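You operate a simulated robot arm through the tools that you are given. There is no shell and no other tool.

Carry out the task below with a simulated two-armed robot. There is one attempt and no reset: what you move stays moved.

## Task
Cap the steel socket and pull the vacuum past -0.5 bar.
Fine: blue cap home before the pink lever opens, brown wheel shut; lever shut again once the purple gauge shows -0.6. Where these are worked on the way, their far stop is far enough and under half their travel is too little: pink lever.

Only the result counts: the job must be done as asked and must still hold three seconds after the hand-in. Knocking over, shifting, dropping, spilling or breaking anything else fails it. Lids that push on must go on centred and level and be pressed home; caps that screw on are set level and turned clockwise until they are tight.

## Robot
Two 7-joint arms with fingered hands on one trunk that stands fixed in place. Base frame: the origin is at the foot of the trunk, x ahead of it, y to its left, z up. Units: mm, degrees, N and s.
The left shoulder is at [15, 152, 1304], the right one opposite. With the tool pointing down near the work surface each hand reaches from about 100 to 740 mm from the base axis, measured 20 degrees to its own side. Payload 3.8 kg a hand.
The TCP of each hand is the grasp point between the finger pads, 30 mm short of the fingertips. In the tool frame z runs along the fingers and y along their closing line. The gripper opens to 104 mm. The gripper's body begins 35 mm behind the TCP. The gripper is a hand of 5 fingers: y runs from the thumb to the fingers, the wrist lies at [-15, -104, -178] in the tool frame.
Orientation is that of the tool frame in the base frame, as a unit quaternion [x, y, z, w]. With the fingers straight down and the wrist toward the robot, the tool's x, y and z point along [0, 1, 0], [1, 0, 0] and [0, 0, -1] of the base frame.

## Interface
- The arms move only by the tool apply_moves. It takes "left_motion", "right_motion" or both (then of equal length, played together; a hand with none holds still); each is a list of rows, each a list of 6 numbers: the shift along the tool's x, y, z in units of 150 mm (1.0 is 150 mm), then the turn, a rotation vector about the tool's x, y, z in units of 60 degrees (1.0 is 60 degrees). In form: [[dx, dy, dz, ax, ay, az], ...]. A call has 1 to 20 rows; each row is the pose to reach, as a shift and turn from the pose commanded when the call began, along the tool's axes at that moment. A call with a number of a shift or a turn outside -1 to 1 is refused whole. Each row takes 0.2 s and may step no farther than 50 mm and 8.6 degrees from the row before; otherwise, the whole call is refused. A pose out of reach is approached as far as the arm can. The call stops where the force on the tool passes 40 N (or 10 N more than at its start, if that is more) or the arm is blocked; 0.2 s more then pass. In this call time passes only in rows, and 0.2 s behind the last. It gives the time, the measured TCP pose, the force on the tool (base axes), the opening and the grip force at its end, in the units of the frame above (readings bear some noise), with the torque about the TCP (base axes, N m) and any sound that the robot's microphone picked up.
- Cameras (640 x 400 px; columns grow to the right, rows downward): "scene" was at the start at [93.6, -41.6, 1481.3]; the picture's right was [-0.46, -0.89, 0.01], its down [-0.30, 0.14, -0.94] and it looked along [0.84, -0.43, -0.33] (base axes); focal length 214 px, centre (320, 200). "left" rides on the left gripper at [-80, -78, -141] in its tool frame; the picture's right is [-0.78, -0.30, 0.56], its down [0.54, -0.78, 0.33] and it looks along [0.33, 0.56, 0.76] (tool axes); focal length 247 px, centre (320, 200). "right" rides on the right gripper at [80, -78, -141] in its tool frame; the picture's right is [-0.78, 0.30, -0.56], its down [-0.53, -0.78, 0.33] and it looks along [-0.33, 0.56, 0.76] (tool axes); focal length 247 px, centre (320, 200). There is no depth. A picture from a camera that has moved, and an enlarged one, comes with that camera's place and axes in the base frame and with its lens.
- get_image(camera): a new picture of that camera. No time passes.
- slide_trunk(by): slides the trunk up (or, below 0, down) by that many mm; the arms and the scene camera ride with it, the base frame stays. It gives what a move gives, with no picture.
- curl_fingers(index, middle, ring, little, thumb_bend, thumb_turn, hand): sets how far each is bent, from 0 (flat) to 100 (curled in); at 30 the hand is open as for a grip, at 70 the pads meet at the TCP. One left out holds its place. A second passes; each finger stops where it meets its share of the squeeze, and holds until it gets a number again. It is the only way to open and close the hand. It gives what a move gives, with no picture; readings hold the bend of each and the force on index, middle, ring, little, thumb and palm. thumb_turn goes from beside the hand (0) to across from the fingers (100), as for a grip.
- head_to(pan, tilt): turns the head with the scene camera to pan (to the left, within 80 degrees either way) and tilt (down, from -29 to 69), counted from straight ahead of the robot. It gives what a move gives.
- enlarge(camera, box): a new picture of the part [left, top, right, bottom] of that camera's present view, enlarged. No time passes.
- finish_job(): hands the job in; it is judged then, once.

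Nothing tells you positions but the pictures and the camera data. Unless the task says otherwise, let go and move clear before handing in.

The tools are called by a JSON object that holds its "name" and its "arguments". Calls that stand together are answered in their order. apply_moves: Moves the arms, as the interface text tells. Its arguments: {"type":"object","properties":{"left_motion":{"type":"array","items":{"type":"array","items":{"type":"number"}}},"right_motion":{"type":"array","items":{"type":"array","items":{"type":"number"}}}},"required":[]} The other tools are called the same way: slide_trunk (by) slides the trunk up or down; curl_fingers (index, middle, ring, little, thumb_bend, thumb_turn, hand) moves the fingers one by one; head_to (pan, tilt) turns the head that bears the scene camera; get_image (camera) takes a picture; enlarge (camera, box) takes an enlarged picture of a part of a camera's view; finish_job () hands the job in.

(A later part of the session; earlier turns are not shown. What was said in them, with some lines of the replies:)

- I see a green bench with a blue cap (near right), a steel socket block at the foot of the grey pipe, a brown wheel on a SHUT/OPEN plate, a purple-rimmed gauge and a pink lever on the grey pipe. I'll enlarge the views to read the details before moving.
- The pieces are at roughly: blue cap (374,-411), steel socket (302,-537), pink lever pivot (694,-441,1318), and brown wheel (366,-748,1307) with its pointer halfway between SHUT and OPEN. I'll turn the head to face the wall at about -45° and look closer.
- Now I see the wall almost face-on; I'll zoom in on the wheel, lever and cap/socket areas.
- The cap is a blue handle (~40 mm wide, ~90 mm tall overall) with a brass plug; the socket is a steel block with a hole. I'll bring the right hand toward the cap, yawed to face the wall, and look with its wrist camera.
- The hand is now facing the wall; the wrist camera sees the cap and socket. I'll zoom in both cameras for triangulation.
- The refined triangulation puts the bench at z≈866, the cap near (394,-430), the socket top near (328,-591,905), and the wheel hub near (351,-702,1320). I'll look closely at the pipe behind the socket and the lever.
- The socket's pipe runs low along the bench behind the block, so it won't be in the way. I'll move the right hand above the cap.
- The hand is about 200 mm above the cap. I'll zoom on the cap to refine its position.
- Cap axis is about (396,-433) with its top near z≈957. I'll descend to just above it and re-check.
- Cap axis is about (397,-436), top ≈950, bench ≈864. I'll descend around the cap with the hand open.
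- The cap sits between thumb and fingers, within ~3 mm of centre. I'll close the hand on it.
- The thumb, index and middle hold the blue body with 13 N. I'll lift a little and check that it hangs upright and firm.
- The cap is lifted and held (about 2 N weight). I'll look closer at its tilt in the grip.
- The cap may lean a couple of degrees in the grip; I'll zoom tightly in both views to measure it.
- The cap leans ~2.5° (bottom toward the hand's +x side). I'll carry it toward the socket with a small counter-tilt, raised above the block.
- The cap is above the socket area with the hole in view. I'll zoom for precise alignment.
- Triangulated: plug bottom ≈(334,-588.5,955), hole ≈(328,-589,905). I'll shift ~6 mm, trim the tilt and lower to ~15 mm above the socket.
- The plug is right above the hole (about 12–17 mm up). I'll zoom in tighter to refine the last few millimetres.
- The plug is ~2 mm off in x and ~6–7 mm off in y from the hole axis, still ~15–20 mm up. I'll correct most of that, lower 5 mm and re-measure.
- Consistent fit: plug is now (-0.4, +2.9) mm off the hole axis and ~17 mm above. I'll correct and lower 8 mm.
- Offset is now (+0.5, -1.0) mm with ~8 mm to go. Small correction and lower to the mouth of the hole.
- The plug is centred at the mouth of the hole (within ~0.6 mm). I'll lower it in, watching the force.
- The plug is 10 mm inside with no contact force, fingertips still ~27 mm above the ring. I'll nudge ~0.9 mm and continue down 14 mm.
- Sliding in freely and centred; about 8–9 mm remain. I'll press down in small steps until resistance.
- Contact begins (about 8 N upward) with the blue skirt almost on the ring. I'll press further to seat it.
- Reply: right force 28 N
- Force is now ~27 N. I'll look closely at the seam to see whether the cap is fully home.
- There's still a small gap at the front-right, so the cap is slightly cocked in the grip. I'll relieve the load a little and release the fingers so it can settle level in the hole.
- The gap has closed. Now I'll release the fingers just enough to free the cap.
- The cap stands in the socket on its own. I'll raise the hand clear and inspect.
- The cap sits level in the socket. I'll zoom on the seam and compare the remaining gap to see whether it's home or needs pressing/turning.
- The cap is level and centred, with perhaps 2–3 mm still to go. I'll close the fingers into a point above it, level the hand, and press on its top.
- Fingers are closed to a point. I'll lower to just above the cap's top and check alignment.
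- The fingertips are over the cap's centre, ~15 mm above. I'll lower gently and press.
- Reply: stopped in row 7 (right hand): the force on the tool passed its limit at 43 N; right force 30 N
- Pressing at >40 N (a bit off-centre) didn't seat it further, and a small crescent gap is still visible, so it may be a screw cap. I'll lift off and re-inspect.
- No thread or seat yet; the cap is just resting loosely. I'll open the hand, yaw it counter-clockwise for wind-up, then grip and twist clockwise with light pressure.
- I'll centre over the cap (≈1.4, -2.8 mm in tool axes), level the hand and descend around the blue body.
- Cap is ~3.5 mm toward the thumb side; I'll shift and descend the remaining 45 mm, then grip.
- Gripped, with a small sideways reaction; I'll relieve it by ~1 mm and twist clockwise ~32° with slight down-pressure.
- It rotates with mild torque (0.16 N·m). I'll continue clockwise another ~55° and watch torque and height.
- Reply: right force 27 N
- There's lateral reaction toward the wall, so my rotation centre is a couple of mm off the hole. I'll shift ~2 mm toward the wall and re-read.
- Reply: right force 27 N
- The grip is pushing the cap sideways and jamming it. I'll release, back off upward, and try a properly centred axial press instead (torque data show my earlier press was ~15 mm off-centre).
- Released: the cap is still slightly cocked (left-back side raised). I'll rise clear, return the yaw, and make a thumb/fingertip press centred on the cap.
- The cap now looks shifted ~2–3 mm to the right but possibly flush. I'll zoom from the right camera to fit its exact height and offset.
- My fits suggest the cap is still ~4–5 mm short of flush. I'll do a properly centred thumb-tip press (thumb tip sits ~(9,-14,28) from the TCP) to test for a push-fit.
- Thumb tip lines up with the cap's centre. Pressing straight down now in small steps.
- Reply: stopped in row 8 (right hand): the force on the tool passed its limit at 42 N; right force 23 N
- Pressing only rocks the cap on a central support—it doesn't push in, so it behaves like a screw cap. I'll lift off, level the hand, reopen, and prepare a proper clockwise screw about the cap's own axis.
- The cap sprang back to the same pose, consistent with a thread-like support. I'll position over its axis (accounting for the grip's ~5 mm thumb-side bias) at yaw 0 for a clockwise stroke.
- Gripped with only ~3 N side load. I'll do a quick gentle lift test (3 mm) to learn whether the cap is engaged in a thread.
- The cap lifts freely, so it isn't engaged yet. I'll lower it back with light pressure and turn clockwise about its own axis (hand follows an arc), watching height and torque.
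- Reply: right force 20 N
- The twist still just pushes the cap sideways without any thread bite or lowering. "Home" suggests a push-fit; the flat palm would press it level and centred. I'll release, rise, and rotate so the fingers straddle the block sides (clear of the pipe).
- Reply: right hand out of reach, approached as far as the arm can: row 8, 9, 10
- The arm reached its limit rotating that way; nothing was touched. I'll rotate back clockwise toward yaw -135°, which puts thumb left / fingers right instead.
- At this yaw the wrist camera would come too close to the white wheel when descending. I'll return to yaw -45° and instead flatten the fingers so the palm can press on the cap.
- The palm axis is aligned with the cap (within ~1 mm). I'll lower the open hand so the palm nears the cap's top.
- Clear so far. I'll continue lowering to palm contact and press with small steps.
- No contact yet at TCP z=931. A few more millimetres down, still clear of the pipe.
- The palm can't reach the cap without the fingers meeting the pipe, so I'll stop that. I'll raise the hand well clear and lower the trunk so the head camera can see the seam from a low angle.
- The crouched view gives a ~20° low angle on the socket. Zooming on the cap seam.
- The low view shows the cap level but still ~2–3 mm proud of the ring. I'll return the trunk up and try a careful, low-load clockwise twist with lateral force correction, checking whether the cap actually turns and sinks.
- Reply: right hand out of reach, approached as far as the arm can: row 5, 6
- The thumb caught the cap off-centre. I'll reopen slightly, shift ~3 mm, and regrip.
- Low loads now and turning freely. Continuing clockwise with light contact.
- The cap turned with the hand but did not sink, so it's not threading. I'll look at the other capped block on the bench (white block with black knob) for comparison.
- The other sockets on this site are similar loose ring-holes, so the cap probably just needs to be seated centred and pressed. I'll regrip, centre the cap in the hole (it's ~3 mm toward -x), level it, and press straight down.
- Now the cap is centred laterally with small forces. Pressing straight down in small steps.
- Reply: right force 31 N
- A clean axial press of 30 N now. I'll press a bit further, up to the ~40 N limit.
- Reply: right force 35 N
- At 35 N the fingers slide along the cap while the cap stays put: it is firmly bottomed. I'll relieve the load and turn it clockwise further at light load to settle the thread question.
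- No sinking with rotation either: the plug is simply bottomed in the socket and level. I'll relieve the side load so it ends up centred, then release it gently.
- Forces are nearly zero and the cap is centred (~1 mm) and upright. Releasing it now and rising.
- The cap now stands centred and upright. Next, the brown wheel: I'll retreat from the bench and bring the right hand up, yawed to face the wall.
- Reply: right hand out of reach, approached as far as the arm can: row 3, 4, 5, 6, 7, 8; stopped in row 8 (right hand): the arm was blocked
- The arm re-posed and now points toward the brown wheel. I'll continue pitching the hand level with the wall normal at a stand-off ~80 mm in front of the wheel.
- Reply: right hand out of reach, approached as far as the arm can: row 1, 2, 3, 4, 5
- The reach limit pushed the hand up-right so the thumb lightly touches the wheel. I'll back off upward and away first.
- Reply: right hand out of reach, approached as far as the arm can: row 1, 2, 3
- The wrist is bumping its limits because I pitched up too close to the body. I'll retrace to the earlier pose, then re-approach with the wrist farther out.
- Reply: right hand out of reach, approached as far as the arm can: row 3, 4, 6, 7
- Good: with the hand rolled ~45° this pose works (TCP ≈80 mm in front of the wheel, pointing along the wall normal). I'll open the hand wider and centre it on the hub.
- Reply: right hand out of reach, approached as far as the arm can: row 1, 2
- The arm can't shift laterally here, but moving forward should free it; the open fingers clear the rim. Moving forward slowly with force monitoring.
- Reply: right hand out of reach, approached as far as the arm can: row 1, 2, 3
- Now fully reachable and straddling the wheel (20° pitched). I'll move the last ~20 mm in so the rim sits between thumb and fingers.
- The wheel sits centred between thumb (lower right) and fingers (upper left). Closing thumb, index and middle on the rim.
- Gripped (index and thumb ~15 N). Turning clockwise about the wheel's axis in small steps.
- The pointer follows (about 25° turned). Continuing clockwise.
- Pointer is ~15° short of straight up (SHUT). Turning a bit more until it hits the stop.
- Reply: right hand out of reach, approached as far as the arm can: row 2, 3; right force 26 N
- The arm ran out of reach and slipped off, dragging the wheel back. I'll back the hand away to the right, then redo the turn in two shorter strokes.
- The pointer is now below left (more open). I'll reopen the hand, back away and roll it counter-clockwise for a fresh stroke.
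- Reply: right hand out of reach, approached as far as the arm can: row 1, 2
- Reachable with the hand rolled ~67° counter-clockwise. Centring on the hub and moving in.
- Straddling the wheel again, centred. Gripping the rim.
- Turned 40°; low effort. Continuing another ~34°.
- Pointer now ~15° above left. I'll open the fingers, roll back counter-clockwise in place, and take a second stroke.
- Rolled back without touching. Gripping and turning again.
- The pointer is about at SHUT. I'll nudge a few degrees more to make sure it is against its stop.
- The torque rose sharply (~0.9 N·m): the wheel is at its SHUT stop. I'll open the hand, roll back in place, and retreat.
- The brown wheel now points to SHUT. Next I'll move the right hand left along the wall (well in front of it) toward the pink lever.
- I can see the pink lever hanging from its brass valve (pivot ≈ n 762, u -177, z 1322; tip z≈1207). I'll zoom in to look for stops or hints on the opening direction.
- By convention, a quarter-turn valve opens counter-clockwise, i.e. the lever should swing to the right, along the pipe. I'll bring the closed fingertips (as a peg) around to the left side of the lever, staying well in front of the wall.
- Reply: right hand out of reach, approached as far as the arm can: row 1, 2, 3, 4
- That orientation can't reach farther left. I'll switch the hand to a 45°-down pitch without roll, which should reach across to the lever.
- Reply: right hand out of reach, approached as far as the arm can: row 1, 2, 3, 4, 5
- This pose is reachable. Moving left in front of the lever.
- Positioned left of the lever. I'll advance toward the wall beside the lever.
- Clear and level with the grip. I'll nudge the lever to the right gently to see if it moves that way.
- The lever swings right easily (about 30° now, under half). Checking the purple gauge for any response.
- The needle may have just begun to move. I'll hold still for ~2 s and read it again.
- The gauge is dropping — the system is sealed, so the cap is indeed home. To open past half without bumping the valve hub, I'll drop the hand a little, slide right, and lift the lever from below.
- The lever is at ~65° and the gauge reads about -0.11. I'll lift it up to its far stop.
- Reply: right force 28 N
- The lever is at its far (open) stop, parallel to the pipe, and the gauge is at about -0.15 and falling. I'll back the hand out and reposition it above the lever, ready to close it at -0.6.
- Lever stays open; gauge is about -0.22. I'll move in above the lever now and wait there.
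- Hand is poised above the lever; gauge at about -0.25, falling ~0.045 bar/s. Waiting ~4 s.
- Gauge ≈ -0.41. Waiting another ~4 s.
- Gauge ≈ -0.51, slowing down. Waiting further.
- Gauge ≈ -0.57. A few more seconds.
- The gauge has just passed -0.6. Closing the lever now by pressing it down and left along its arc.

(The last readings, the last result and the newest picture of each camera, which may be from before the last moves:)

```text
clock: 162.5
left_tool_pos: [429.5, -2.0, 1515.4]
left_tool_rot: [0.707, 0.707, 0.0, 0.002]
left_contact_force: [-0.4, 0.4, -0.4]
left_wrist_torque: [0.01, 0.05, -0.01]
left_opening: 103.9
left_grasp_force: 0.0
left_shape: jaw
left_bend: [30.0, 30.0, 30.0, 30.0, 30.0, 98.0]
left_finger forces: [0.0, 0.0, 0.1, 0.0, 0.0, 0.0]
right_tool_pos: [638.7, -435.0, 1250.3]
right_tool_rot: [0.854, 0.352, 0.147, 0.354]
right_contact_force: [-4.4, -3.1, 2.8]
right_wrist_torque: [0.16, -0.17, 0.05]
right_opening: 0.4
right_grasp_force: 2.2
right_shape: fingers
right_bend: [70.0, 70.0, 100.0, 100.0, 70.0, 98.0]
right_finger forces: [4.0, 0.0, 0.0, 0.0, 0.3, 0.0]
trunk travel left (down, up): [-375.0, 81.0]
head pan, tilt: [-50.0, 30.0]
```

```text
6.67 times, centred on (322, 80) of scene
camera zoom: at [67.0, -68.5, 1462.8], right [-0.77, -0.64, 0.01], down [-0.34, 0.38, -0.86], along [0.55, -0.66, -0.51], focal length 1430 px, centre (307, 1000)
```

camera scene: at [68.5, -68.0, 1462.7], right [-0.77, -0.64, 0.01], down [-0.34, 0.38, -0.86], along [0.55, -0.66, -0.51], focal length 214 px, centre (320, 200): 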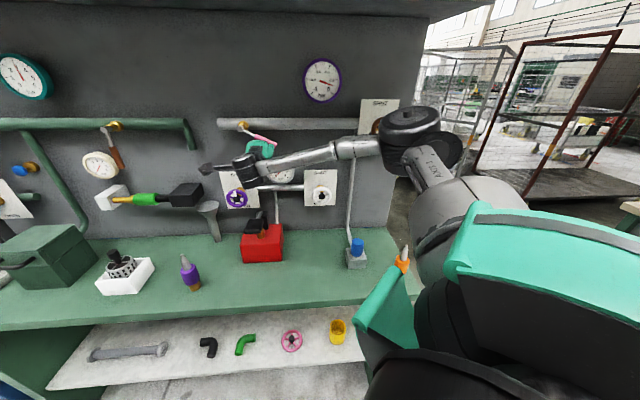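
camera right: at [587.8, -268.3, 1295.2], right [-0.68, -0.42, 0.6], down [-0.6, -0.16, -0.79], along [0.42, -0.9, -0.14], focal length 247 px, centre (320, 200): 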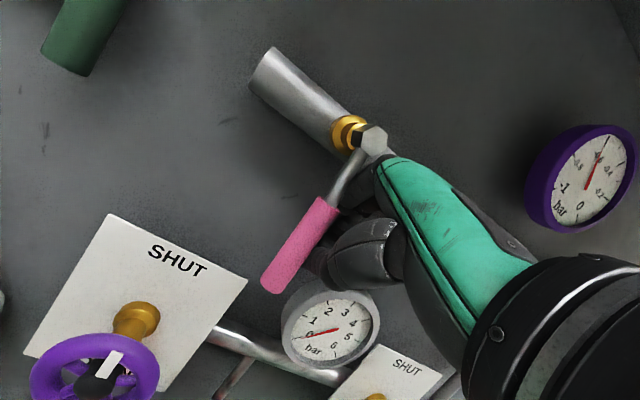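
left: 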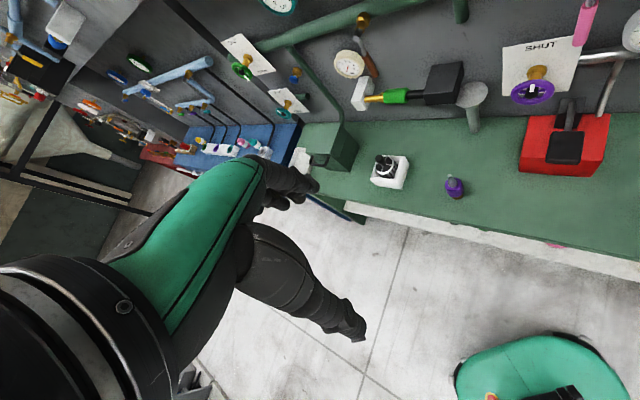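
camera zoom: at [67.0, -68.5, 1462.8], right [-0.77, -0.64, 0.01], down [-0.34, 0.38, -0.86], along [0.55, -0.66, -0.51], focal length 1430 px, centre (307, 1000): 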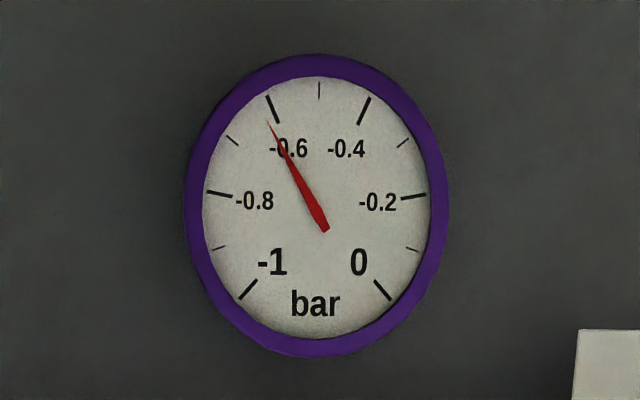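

The lever is almost back down. A little more push to the left to reach its closed stop.

{"name": "apply_moves", "arguments": {"right_motion": [[0.03, 0, 0, 0, 0, 0], [0.06, 0, 0, 0, 0, 0], [0.09, 0, 0, 0, 0, 0]]}}

{"name": "get_image", "arguments": {"camera": "right"}}

{"name": "enlarge", "arguments": {"camera": "scene", "box": [290, 50, 354, 110]}}

```text
clock: 163.3
left_tool_pos: [421.0, -8.4, 1516.6]
left_tool_rot: [0.706, 0.708, 0.004, 0.002]
left_contact_force: [0.1, 0.2, -1.0]
left_wrist_torque: [-0.05, 0.04, -0.02]
left_opening: 103.5
left_grasp_force: 0.0
left_shape: jaw
left_bend: [30.0, 30.0, 30.0, 30.0, 30.0, 98.0]
left_finger forces: [0.0, 0.1, 0.0, 0.0, 0.1, 0.0]
right_tool_pos: [641.6, -434.2, 1249.2]
right_tool_rot: [0.856, 0.348, 0.149, 0.353]
right_contact_force: [-33.7, -18.7, -4.8]
right_wrist_torque: [0.91, -1.92, 0.83]
right_opening: 0.1
right_grasp_force: 18.6
right_shape: fingers
right_bend: [70.0, 70.0, 100.0, 100.0, 70.0, 98.0]
right_finger forces: [36.5, 0.1, 0.0, 0.1, 0.1, 1.1]
trunk travel left (down, up): [-375.0, 81.0]
head pan, tilt: [-50.0, 30.0]
```

```text
taken
camera right: at [591.1, -267.0, 1296.1], right [-0.69, -0.42, 0.6], down [-0.6, -0.15, -0.79], along [0.42, -0.9, -0.15], focal length 247 px, centre (320, 200)
```

right: 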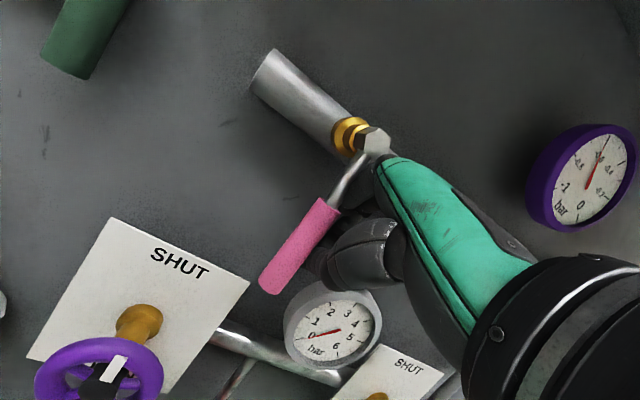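

```text
6.67 times, centred on (322, 80) of scene
camera zoom: at [58.3, -75.8, 1462.8], right [-0.77, -0.64, 0.01], down [-0.33, 0.39, -0.86], along [0.55, -0.66, -0.51], focal length 1430 px, centre (307, 1000)
```

zoom: 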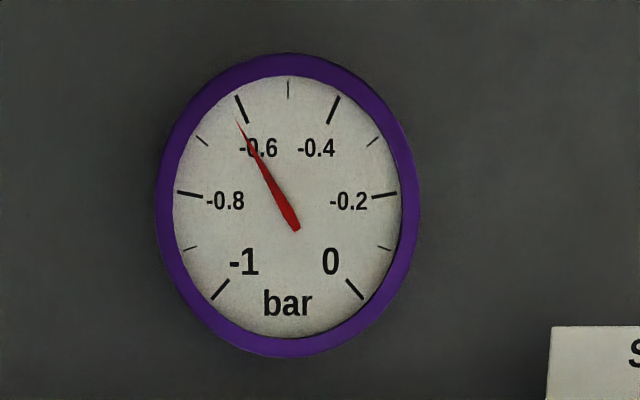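

The lever is hard against its closed stop and the gauge holds near -0.61. Backing off to the right and then away from the wall.

{"name": "apply_moves", "arguments": {"right_motion": [[-0.08, 0, 0, 0, 0, 0], [-0.2, 0, 0, 0, 0, 0], [-0.22, -0.15, -0.15, 0, 0, 0], [-0.22, -0.35, -0.35, 0, 0, 0], [-0.22, -0.5, -0.5, 0, 0, 0]]}}

{"name": "get_image", "arguments": {"camera": "right"}}

{"name": "get_image", "arguments": {"camera": "scene"}}

{"name": "enlarge", "arguments": {"camera": "scene", "box": [290, 50, 354, 110]}}

```text
clock: 164.5
left_tool_pos: [430.8, 1.1, 1513.8]
left_tool_rot: [0.707, 0.707, -0.001, 0.0]
left_contact_force: [-0.4, -0.5, 0.4]
left_wrist_torque: [0.03, 0.01, 0.0]
left_opening: 103.9
left_grasp_force: 0.1
left_shape: jaw
left_bend: [30.0, 30.0, 30.0, 30.0, 30.0, 98.0]
left_finger forces: [0.1, 0.1, 0.0, 0.0, 0.0, 0.1]
right_tool_pos: [553.4, -374.0, 1250.0]
right_tool_rot: [0.853, 0.354, 0.147, 0.355]
right_contact_force: [-0.6, -0.3, 0.2]
right_wrist_torque: [0.0, 0.03, 0.03]
right_opening: 0.7
right_grasp_force: 0.2
right_shape: fingers
right_bend: [70.0, 70.0, 100.0, 100.0, 70.0, 98.0]
right_finger forces: [0.0, 0.1, 0.1, 0.0, 0.0, 0.1]
trunk travel left (down, up): [-375.0, 81.0]
head pan, tilt: [-50.0, 30.0]
```

```text
taken
camera right: at [501.4, -206.4, 1295.4], right [-0.68, -0.42, 0.6], down [-0.6, -0.16, -0.79], along [0.42, -0.89, -0.14], focal length 247 px, centre (320, 200)
```

right: 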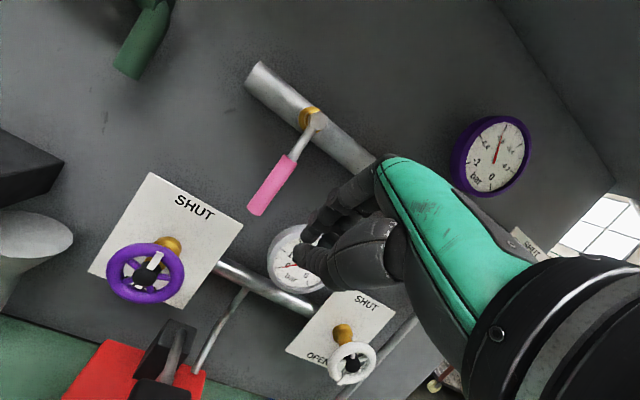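

```text
taken
camera scene: at [69.4, -66.7, 1462.8], right [-0.77, -0.64, 0.02], down [-0.34, 0.38, -0.86], along [0.55, -0.66, -0.51], focal length 214 px, centre (320, 200)
```

scene: 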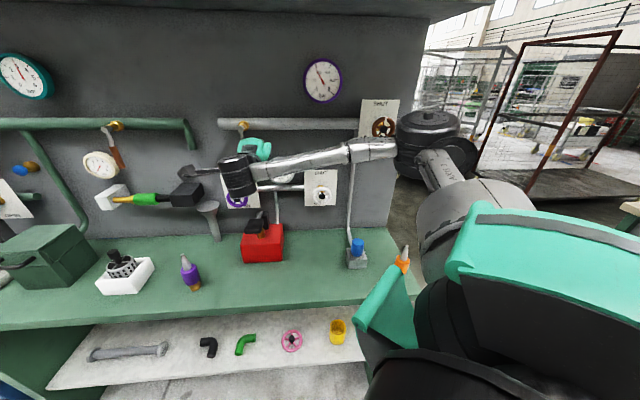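

```text
6.67 times, centred on (322, 80) of scene
camera zoom: at [69.4, -66.7, 1462.8], right [-0.77, -0.64, 0.02], down [-0.34, 0.38, -0.86], along [0.55, -0.66, -0.51], focal length 1430 px, centre (307, 1000)
```

zoom: 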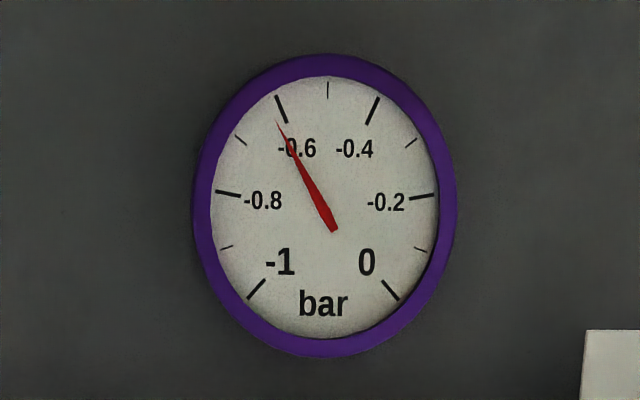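

The vacuum holds around -0.61 and the lever hangs shut. I'll retreat the hand clear and verify everything again after a few seconds.

{"name": "apply_moves", "arguments": {"right_motion": [[-0.1, 0.0, -0.15, 0, 0, 0], [-0.3, 0.06, -0.3, 0, 0, 0], [-0.5, 0.12, -0.43, 0, 0, 0], [-0.7, 0.187, -0.567, 0, 0, 0], [-0.9, 0.187, -0.567, 0, 0, 0], [-1.0, 0.187, -0.567, 0, 0, 0]]}}

{"name": "apply_moves", "arguments": {"right_motion": [[-0.2, 0, -0.1, 0, 0, 0], [-0.4, 0, -0.2, 0, 0, 0], [-0.6, 0, -0.3, 0, 0, 0], [-0.6, 0, -0.3, 0, 0, 0], [-0.6, 0, -0.3, 0, 0, 0], [-0.6, 0, -0.3, 0, 0, 0], [-0.6, 0, -0.3, 0, 0, 0], [-0.6, 0, -0.3, 0, 0, 0], [-0.6, 0, -0.3, 0, 0, 0], [-0.6, 0, -0.3, 0, 0, 0]]}}

{"name": "get_image", "arguments": {"camera": "scene"}}

{"name": "enlarge", "arguments": {"camera": "scene", "box": [290, 50, 354, 110]}}

{"name": "enlarge", "arguments": {"camera": "scene", "box": [205, 105, 285, 175]}}

{"name": "enlarge", "arguments": {"camera": "scene", "box": [344, 238, 370, 262]}}

```text
clock: 165.9
left_tool_pos: [430.9, -1.7, 1514.4]
left_tool_rot: [0.707, 0.707, 0.0, 0.0]
left_contact_force: [0.1, -0.4, -0.4]
left_wrist_torque: [0.04, -0.02, -0.03]
left_opening: 104.0
left_grasp_force: 0.0
left_shape: jaw
left_bend: [30.0, 30.0, 30.0, 30.0, 30.0, 98.0]
left_finger forces: [0.1, 0.0, 0.1, 0.0, 0.0, 0.0]
right_tool_pos: [416.1, -451.6, 1326.8]
right_tool_rot: [0.853, 0.354, 0.147, 0.355]
right_contact_force: [0.3, 0.1, -0.7]
right_wrist_torque: [0.05, 0.01, -0.01]
right_opening: 0.6
right_grasp_force: 0.1
right_shape: fingers
right_bend: [70.0, 70.0, 100.0, 100.0, 70.0, 98.0]
right_finger forces: [0.0, 0.0, 0.0, 0.0, 0.1, 0.1]
trunk travel left (down, up): [-375.0, 81.0]
head pan, tilt: [-50.0, 30.0]
```

```text
clock: 168.1
left_tool_pos: [431.3, -2.0, 1514.8]
left_tool_rot: [0.706, 0.708, -0.001, 0.002]
left_contact_force: [-0.2, 0.1, 0.3]
left_wrist_torque: [-0.03, 0.0, 0.01]
left_opening: 103.9
left_grasp_force: 0.1
left_shape: jaw
left_bend: [30.0, 30.0, 30.0, 30.0, 30.0, 98.0]
left_finger forces: [0.1, 0.1, 0.1, 0.1, 0.0, 0.0]
right_tool_pos: [337.7, -496.6, 1367.0]
right_tool_rot: [0.853, 0.355, 0.149, 0.353]
right_contact_force: [1.2, 0.3, -0.3]
right_wrist_torque: [-0.03, -0.01, 0.02]
right_opening: 0.6
right_grasp_force: 0.1
right_shape: fingers
right_bend: [70.0, 70.0, 100.0, 100.0, 70.0, 98.0]
right_finger forces: [0.1, 0.1, 0.0, 0.0, 0.0, 0.0]
right hand out of reach, approached as far as the arm can: row 3, 4, 5, 6, 7, 8, 9, 10
trunk travel left (down, up): [-375.0, 81.0]
head pan, tilt: [-50.0, 30.0]
```

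```text
taken
camera scene: at [68.5, -68.3, 1462.7], right [-0.77, -0.64, 0.01], down [-0.34, 0.38, -0.86], along [0.55, -0.66, -0.51], focal length 214 px, centre (320, 200)
```

scene: 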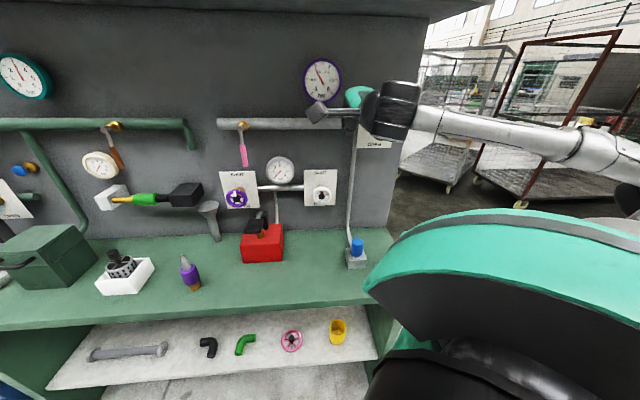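

```text
6.67 times, centred on (322, 80) of scene
camera zoom: at [68.5, -68.3, 1462.7], right [-0.77, -0.64, 0.01], down [-0.34, 0.38, -0.86], along [0.55, -0.66, -0.51], focal length 1430 px, centre (307, 1000)
```

zoom: 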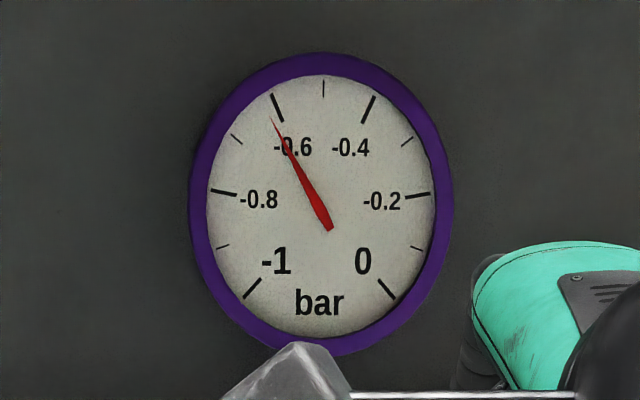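

```text
5.71 times, centred on (245, 140) of scene
camera zoom: at [68.5, -68.3, 1462.7], right [-0.77, -0.64, 0.01], down [-0.34, 0.38, -0.86], along [0.55, -0.66, -0.51], focal length 1226 px, centre (749, 543)
```

zoom: 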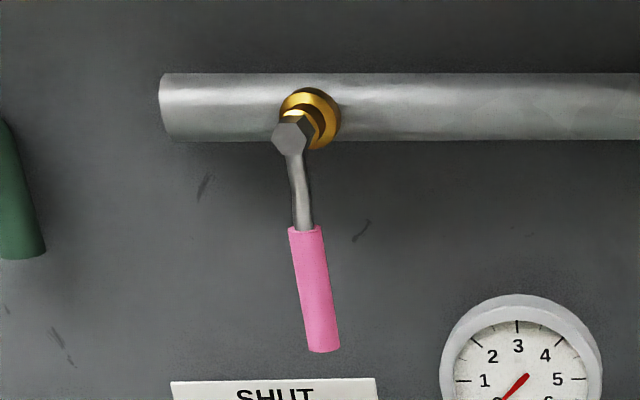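

```text
16.00 times, centred on (357, 250) of scene
camera zoom: at [68.5, -68.3, 1462.7], right [-0.77, -0.64, 0.01], down [-0.34, 0.38, -0.86], along [0.55, -0.66, -0.51], focal length 3432 px, centre (-272, -600)
```

zoom: 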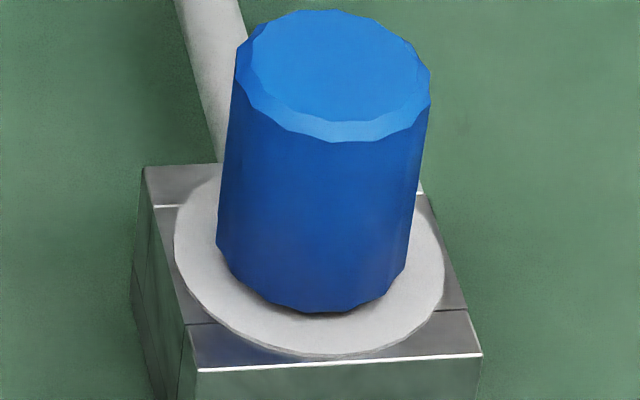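

The lever is exactly back at its closed position and the gauge holds at about -0.62. One last look at the brown wheel and surroundings before handing in.

{"name": "get_image", "arguments": {"camera": "right"}}

{"name": "apply_moves", "arguments": {"right_motion": [[0, 0, -0.05, 0, 0, 0], [0, 0, -0.05, 0, 0, 0], [0, 0, -0.05, 0, 0, 0], [0, 0, -0.05, 0, 0, 0], [0, 0, -0.05, 0, 0, 0], [0, 0, -0.05, 0, 0, 0], [0, 0, -0.05, 0, 0, 0], [0, 0, -0.05, 0, 0, 0], [0, 0, -0.05, 0, 0, 0], [0, 0, -0.05, 0, 0, 0], [0, 0, -0.05, 0, 0, 0], [0, 0, -0.05, 0, 0, 0]]}}

{"name": "enlarge", "arguments": {"camera": "scene", "box": [290, 50, 354, 110]}}

{"name": "enlarge", "arguments": {"camera": "scene", "box": [340, 80, 430, 160]}}

```text
taken
camera right: at [286.5, -329.9, 1411.1], right [-0.68, -0.42, 0.6], down [-0.6, -0.16, -0.79], along [0.42, -0.89, -0.14], focal length 247 px, centre (320, 200)
```

right: 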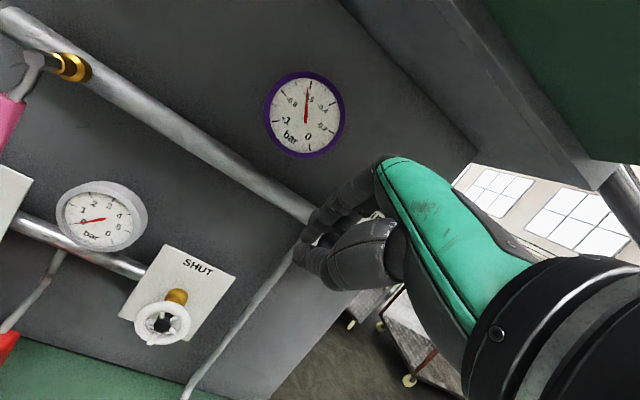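

```text
clock: 170.7
left_tool_pos: [431.4, -1.8, 1514.1]
left_tool_rot: [0.707, 0.708, -0.001, 0.0]
left_contact_force: [-0.6, -0.8, 0.6]
left_wrist_torque: [0.02, 0.02, 0.0]
left_opening: 103.7
left_grasp_force: 0.0
left_shape: jaw
left_bend: [30.0, 30.0, 30.0, 30.0, 30.0, 98.0]
left_finger forces: [0.0, 0.1, 0.1, 0.1, 0.0, 0.0]
right_tool_pos: [335.9, -494.1, 1372.4]
right_tool_rot: [0.853, 0.354, 0.148, 0.354]
right_contact_force: [-0.2, 0.1, 0.5]
right_wrist_torque: [0.01, -0.02, -0.01]
right_opening: 0.7
right_grasp_force: 0.1
right_shape: fingers
right_bend: [70.0, 70.0, 100.0, 100.0, 70.0, 98.0]
right_finger forces: [0.0, 0.0, 0.1, 0.0, 0.0, 0.0]
trunk travel left (down, up): [-375.0, 81.0]
head pan, tilt: [-50.0, 30.0]
```

```text
6.67 times, centred on (322, 80) of scene
camera zoom: at [68.4, -68.3, 1462.7], right [-0.77, -0.64, 0.01], down [-0.34, 0.38, -0.86], along [0.55, -0.66, -0.51], focal length 1430 px, centre (307, 1000)
```

zoom: 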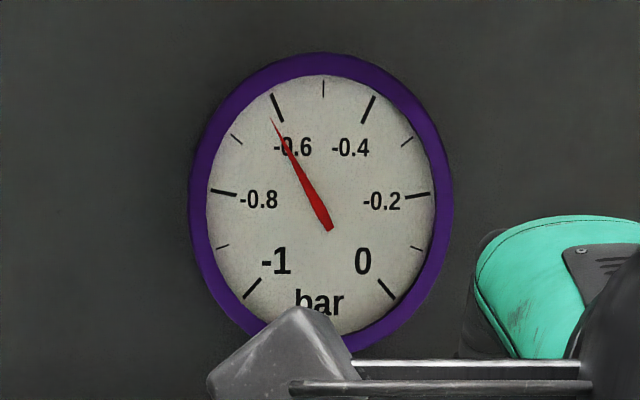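

```text
5.00 times, centred on (385, 120) of scene
camera zoom: at [68.4, -68.3, 1462.7], right [-0.77, -0.64, 0.01], down [-0.34, 0.38, -0.86], along [0.55, -0.66, -0.51], focal length 1072 px, centre (-5, 600)
```

zoom: 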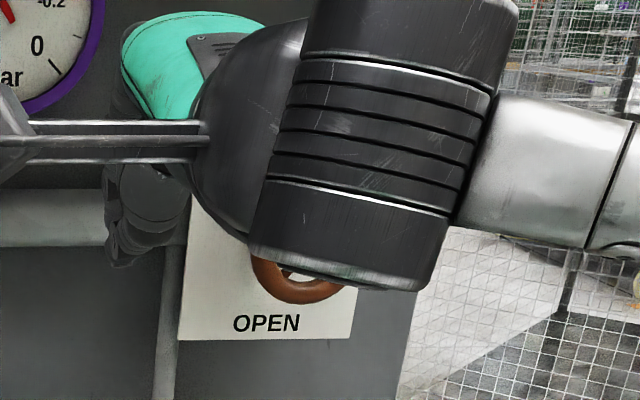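

The gauge has held at about -0.62 for several seconds. The blue cap sits in the socket, the brown wheel was left at SHUT and not touched since, and the pink lever is back at its closed stop. Both hands are clear, so I'm handing in.

{"name": "finish_job", "arguments": {}}

```text
The job is handed in.
```

I capped the steel socket and pulled the vacuum to about -0.62 bar on the purple gauge. It held there for the last several seconds before I handed in.

- **Cap:** the blue cap sits upright and centred in the socket, pressed with about 35 N. It rests about 2 mm above the ring, turns freely and never clicked. I took it as home because it went no deeper and the gauge fell as soon as I first moved the lever.
- **Wheel:** the brown wheel was shut against its stop before I touched the lever. On the first try my hand slipped and turned it further open, so I closed it in two more strokes. My arm hid it in the last picture, but I did not touch it again.
- **Lever:** I swung the pink lever to its far stop. Once the gauge passed -0.6 I closed it back onto its stop.

Nothing else was knocked or moved that I saw. My thumb touched the brown wheel once while I was getting into position. I let go of everything and moved the hand clear before handing in.
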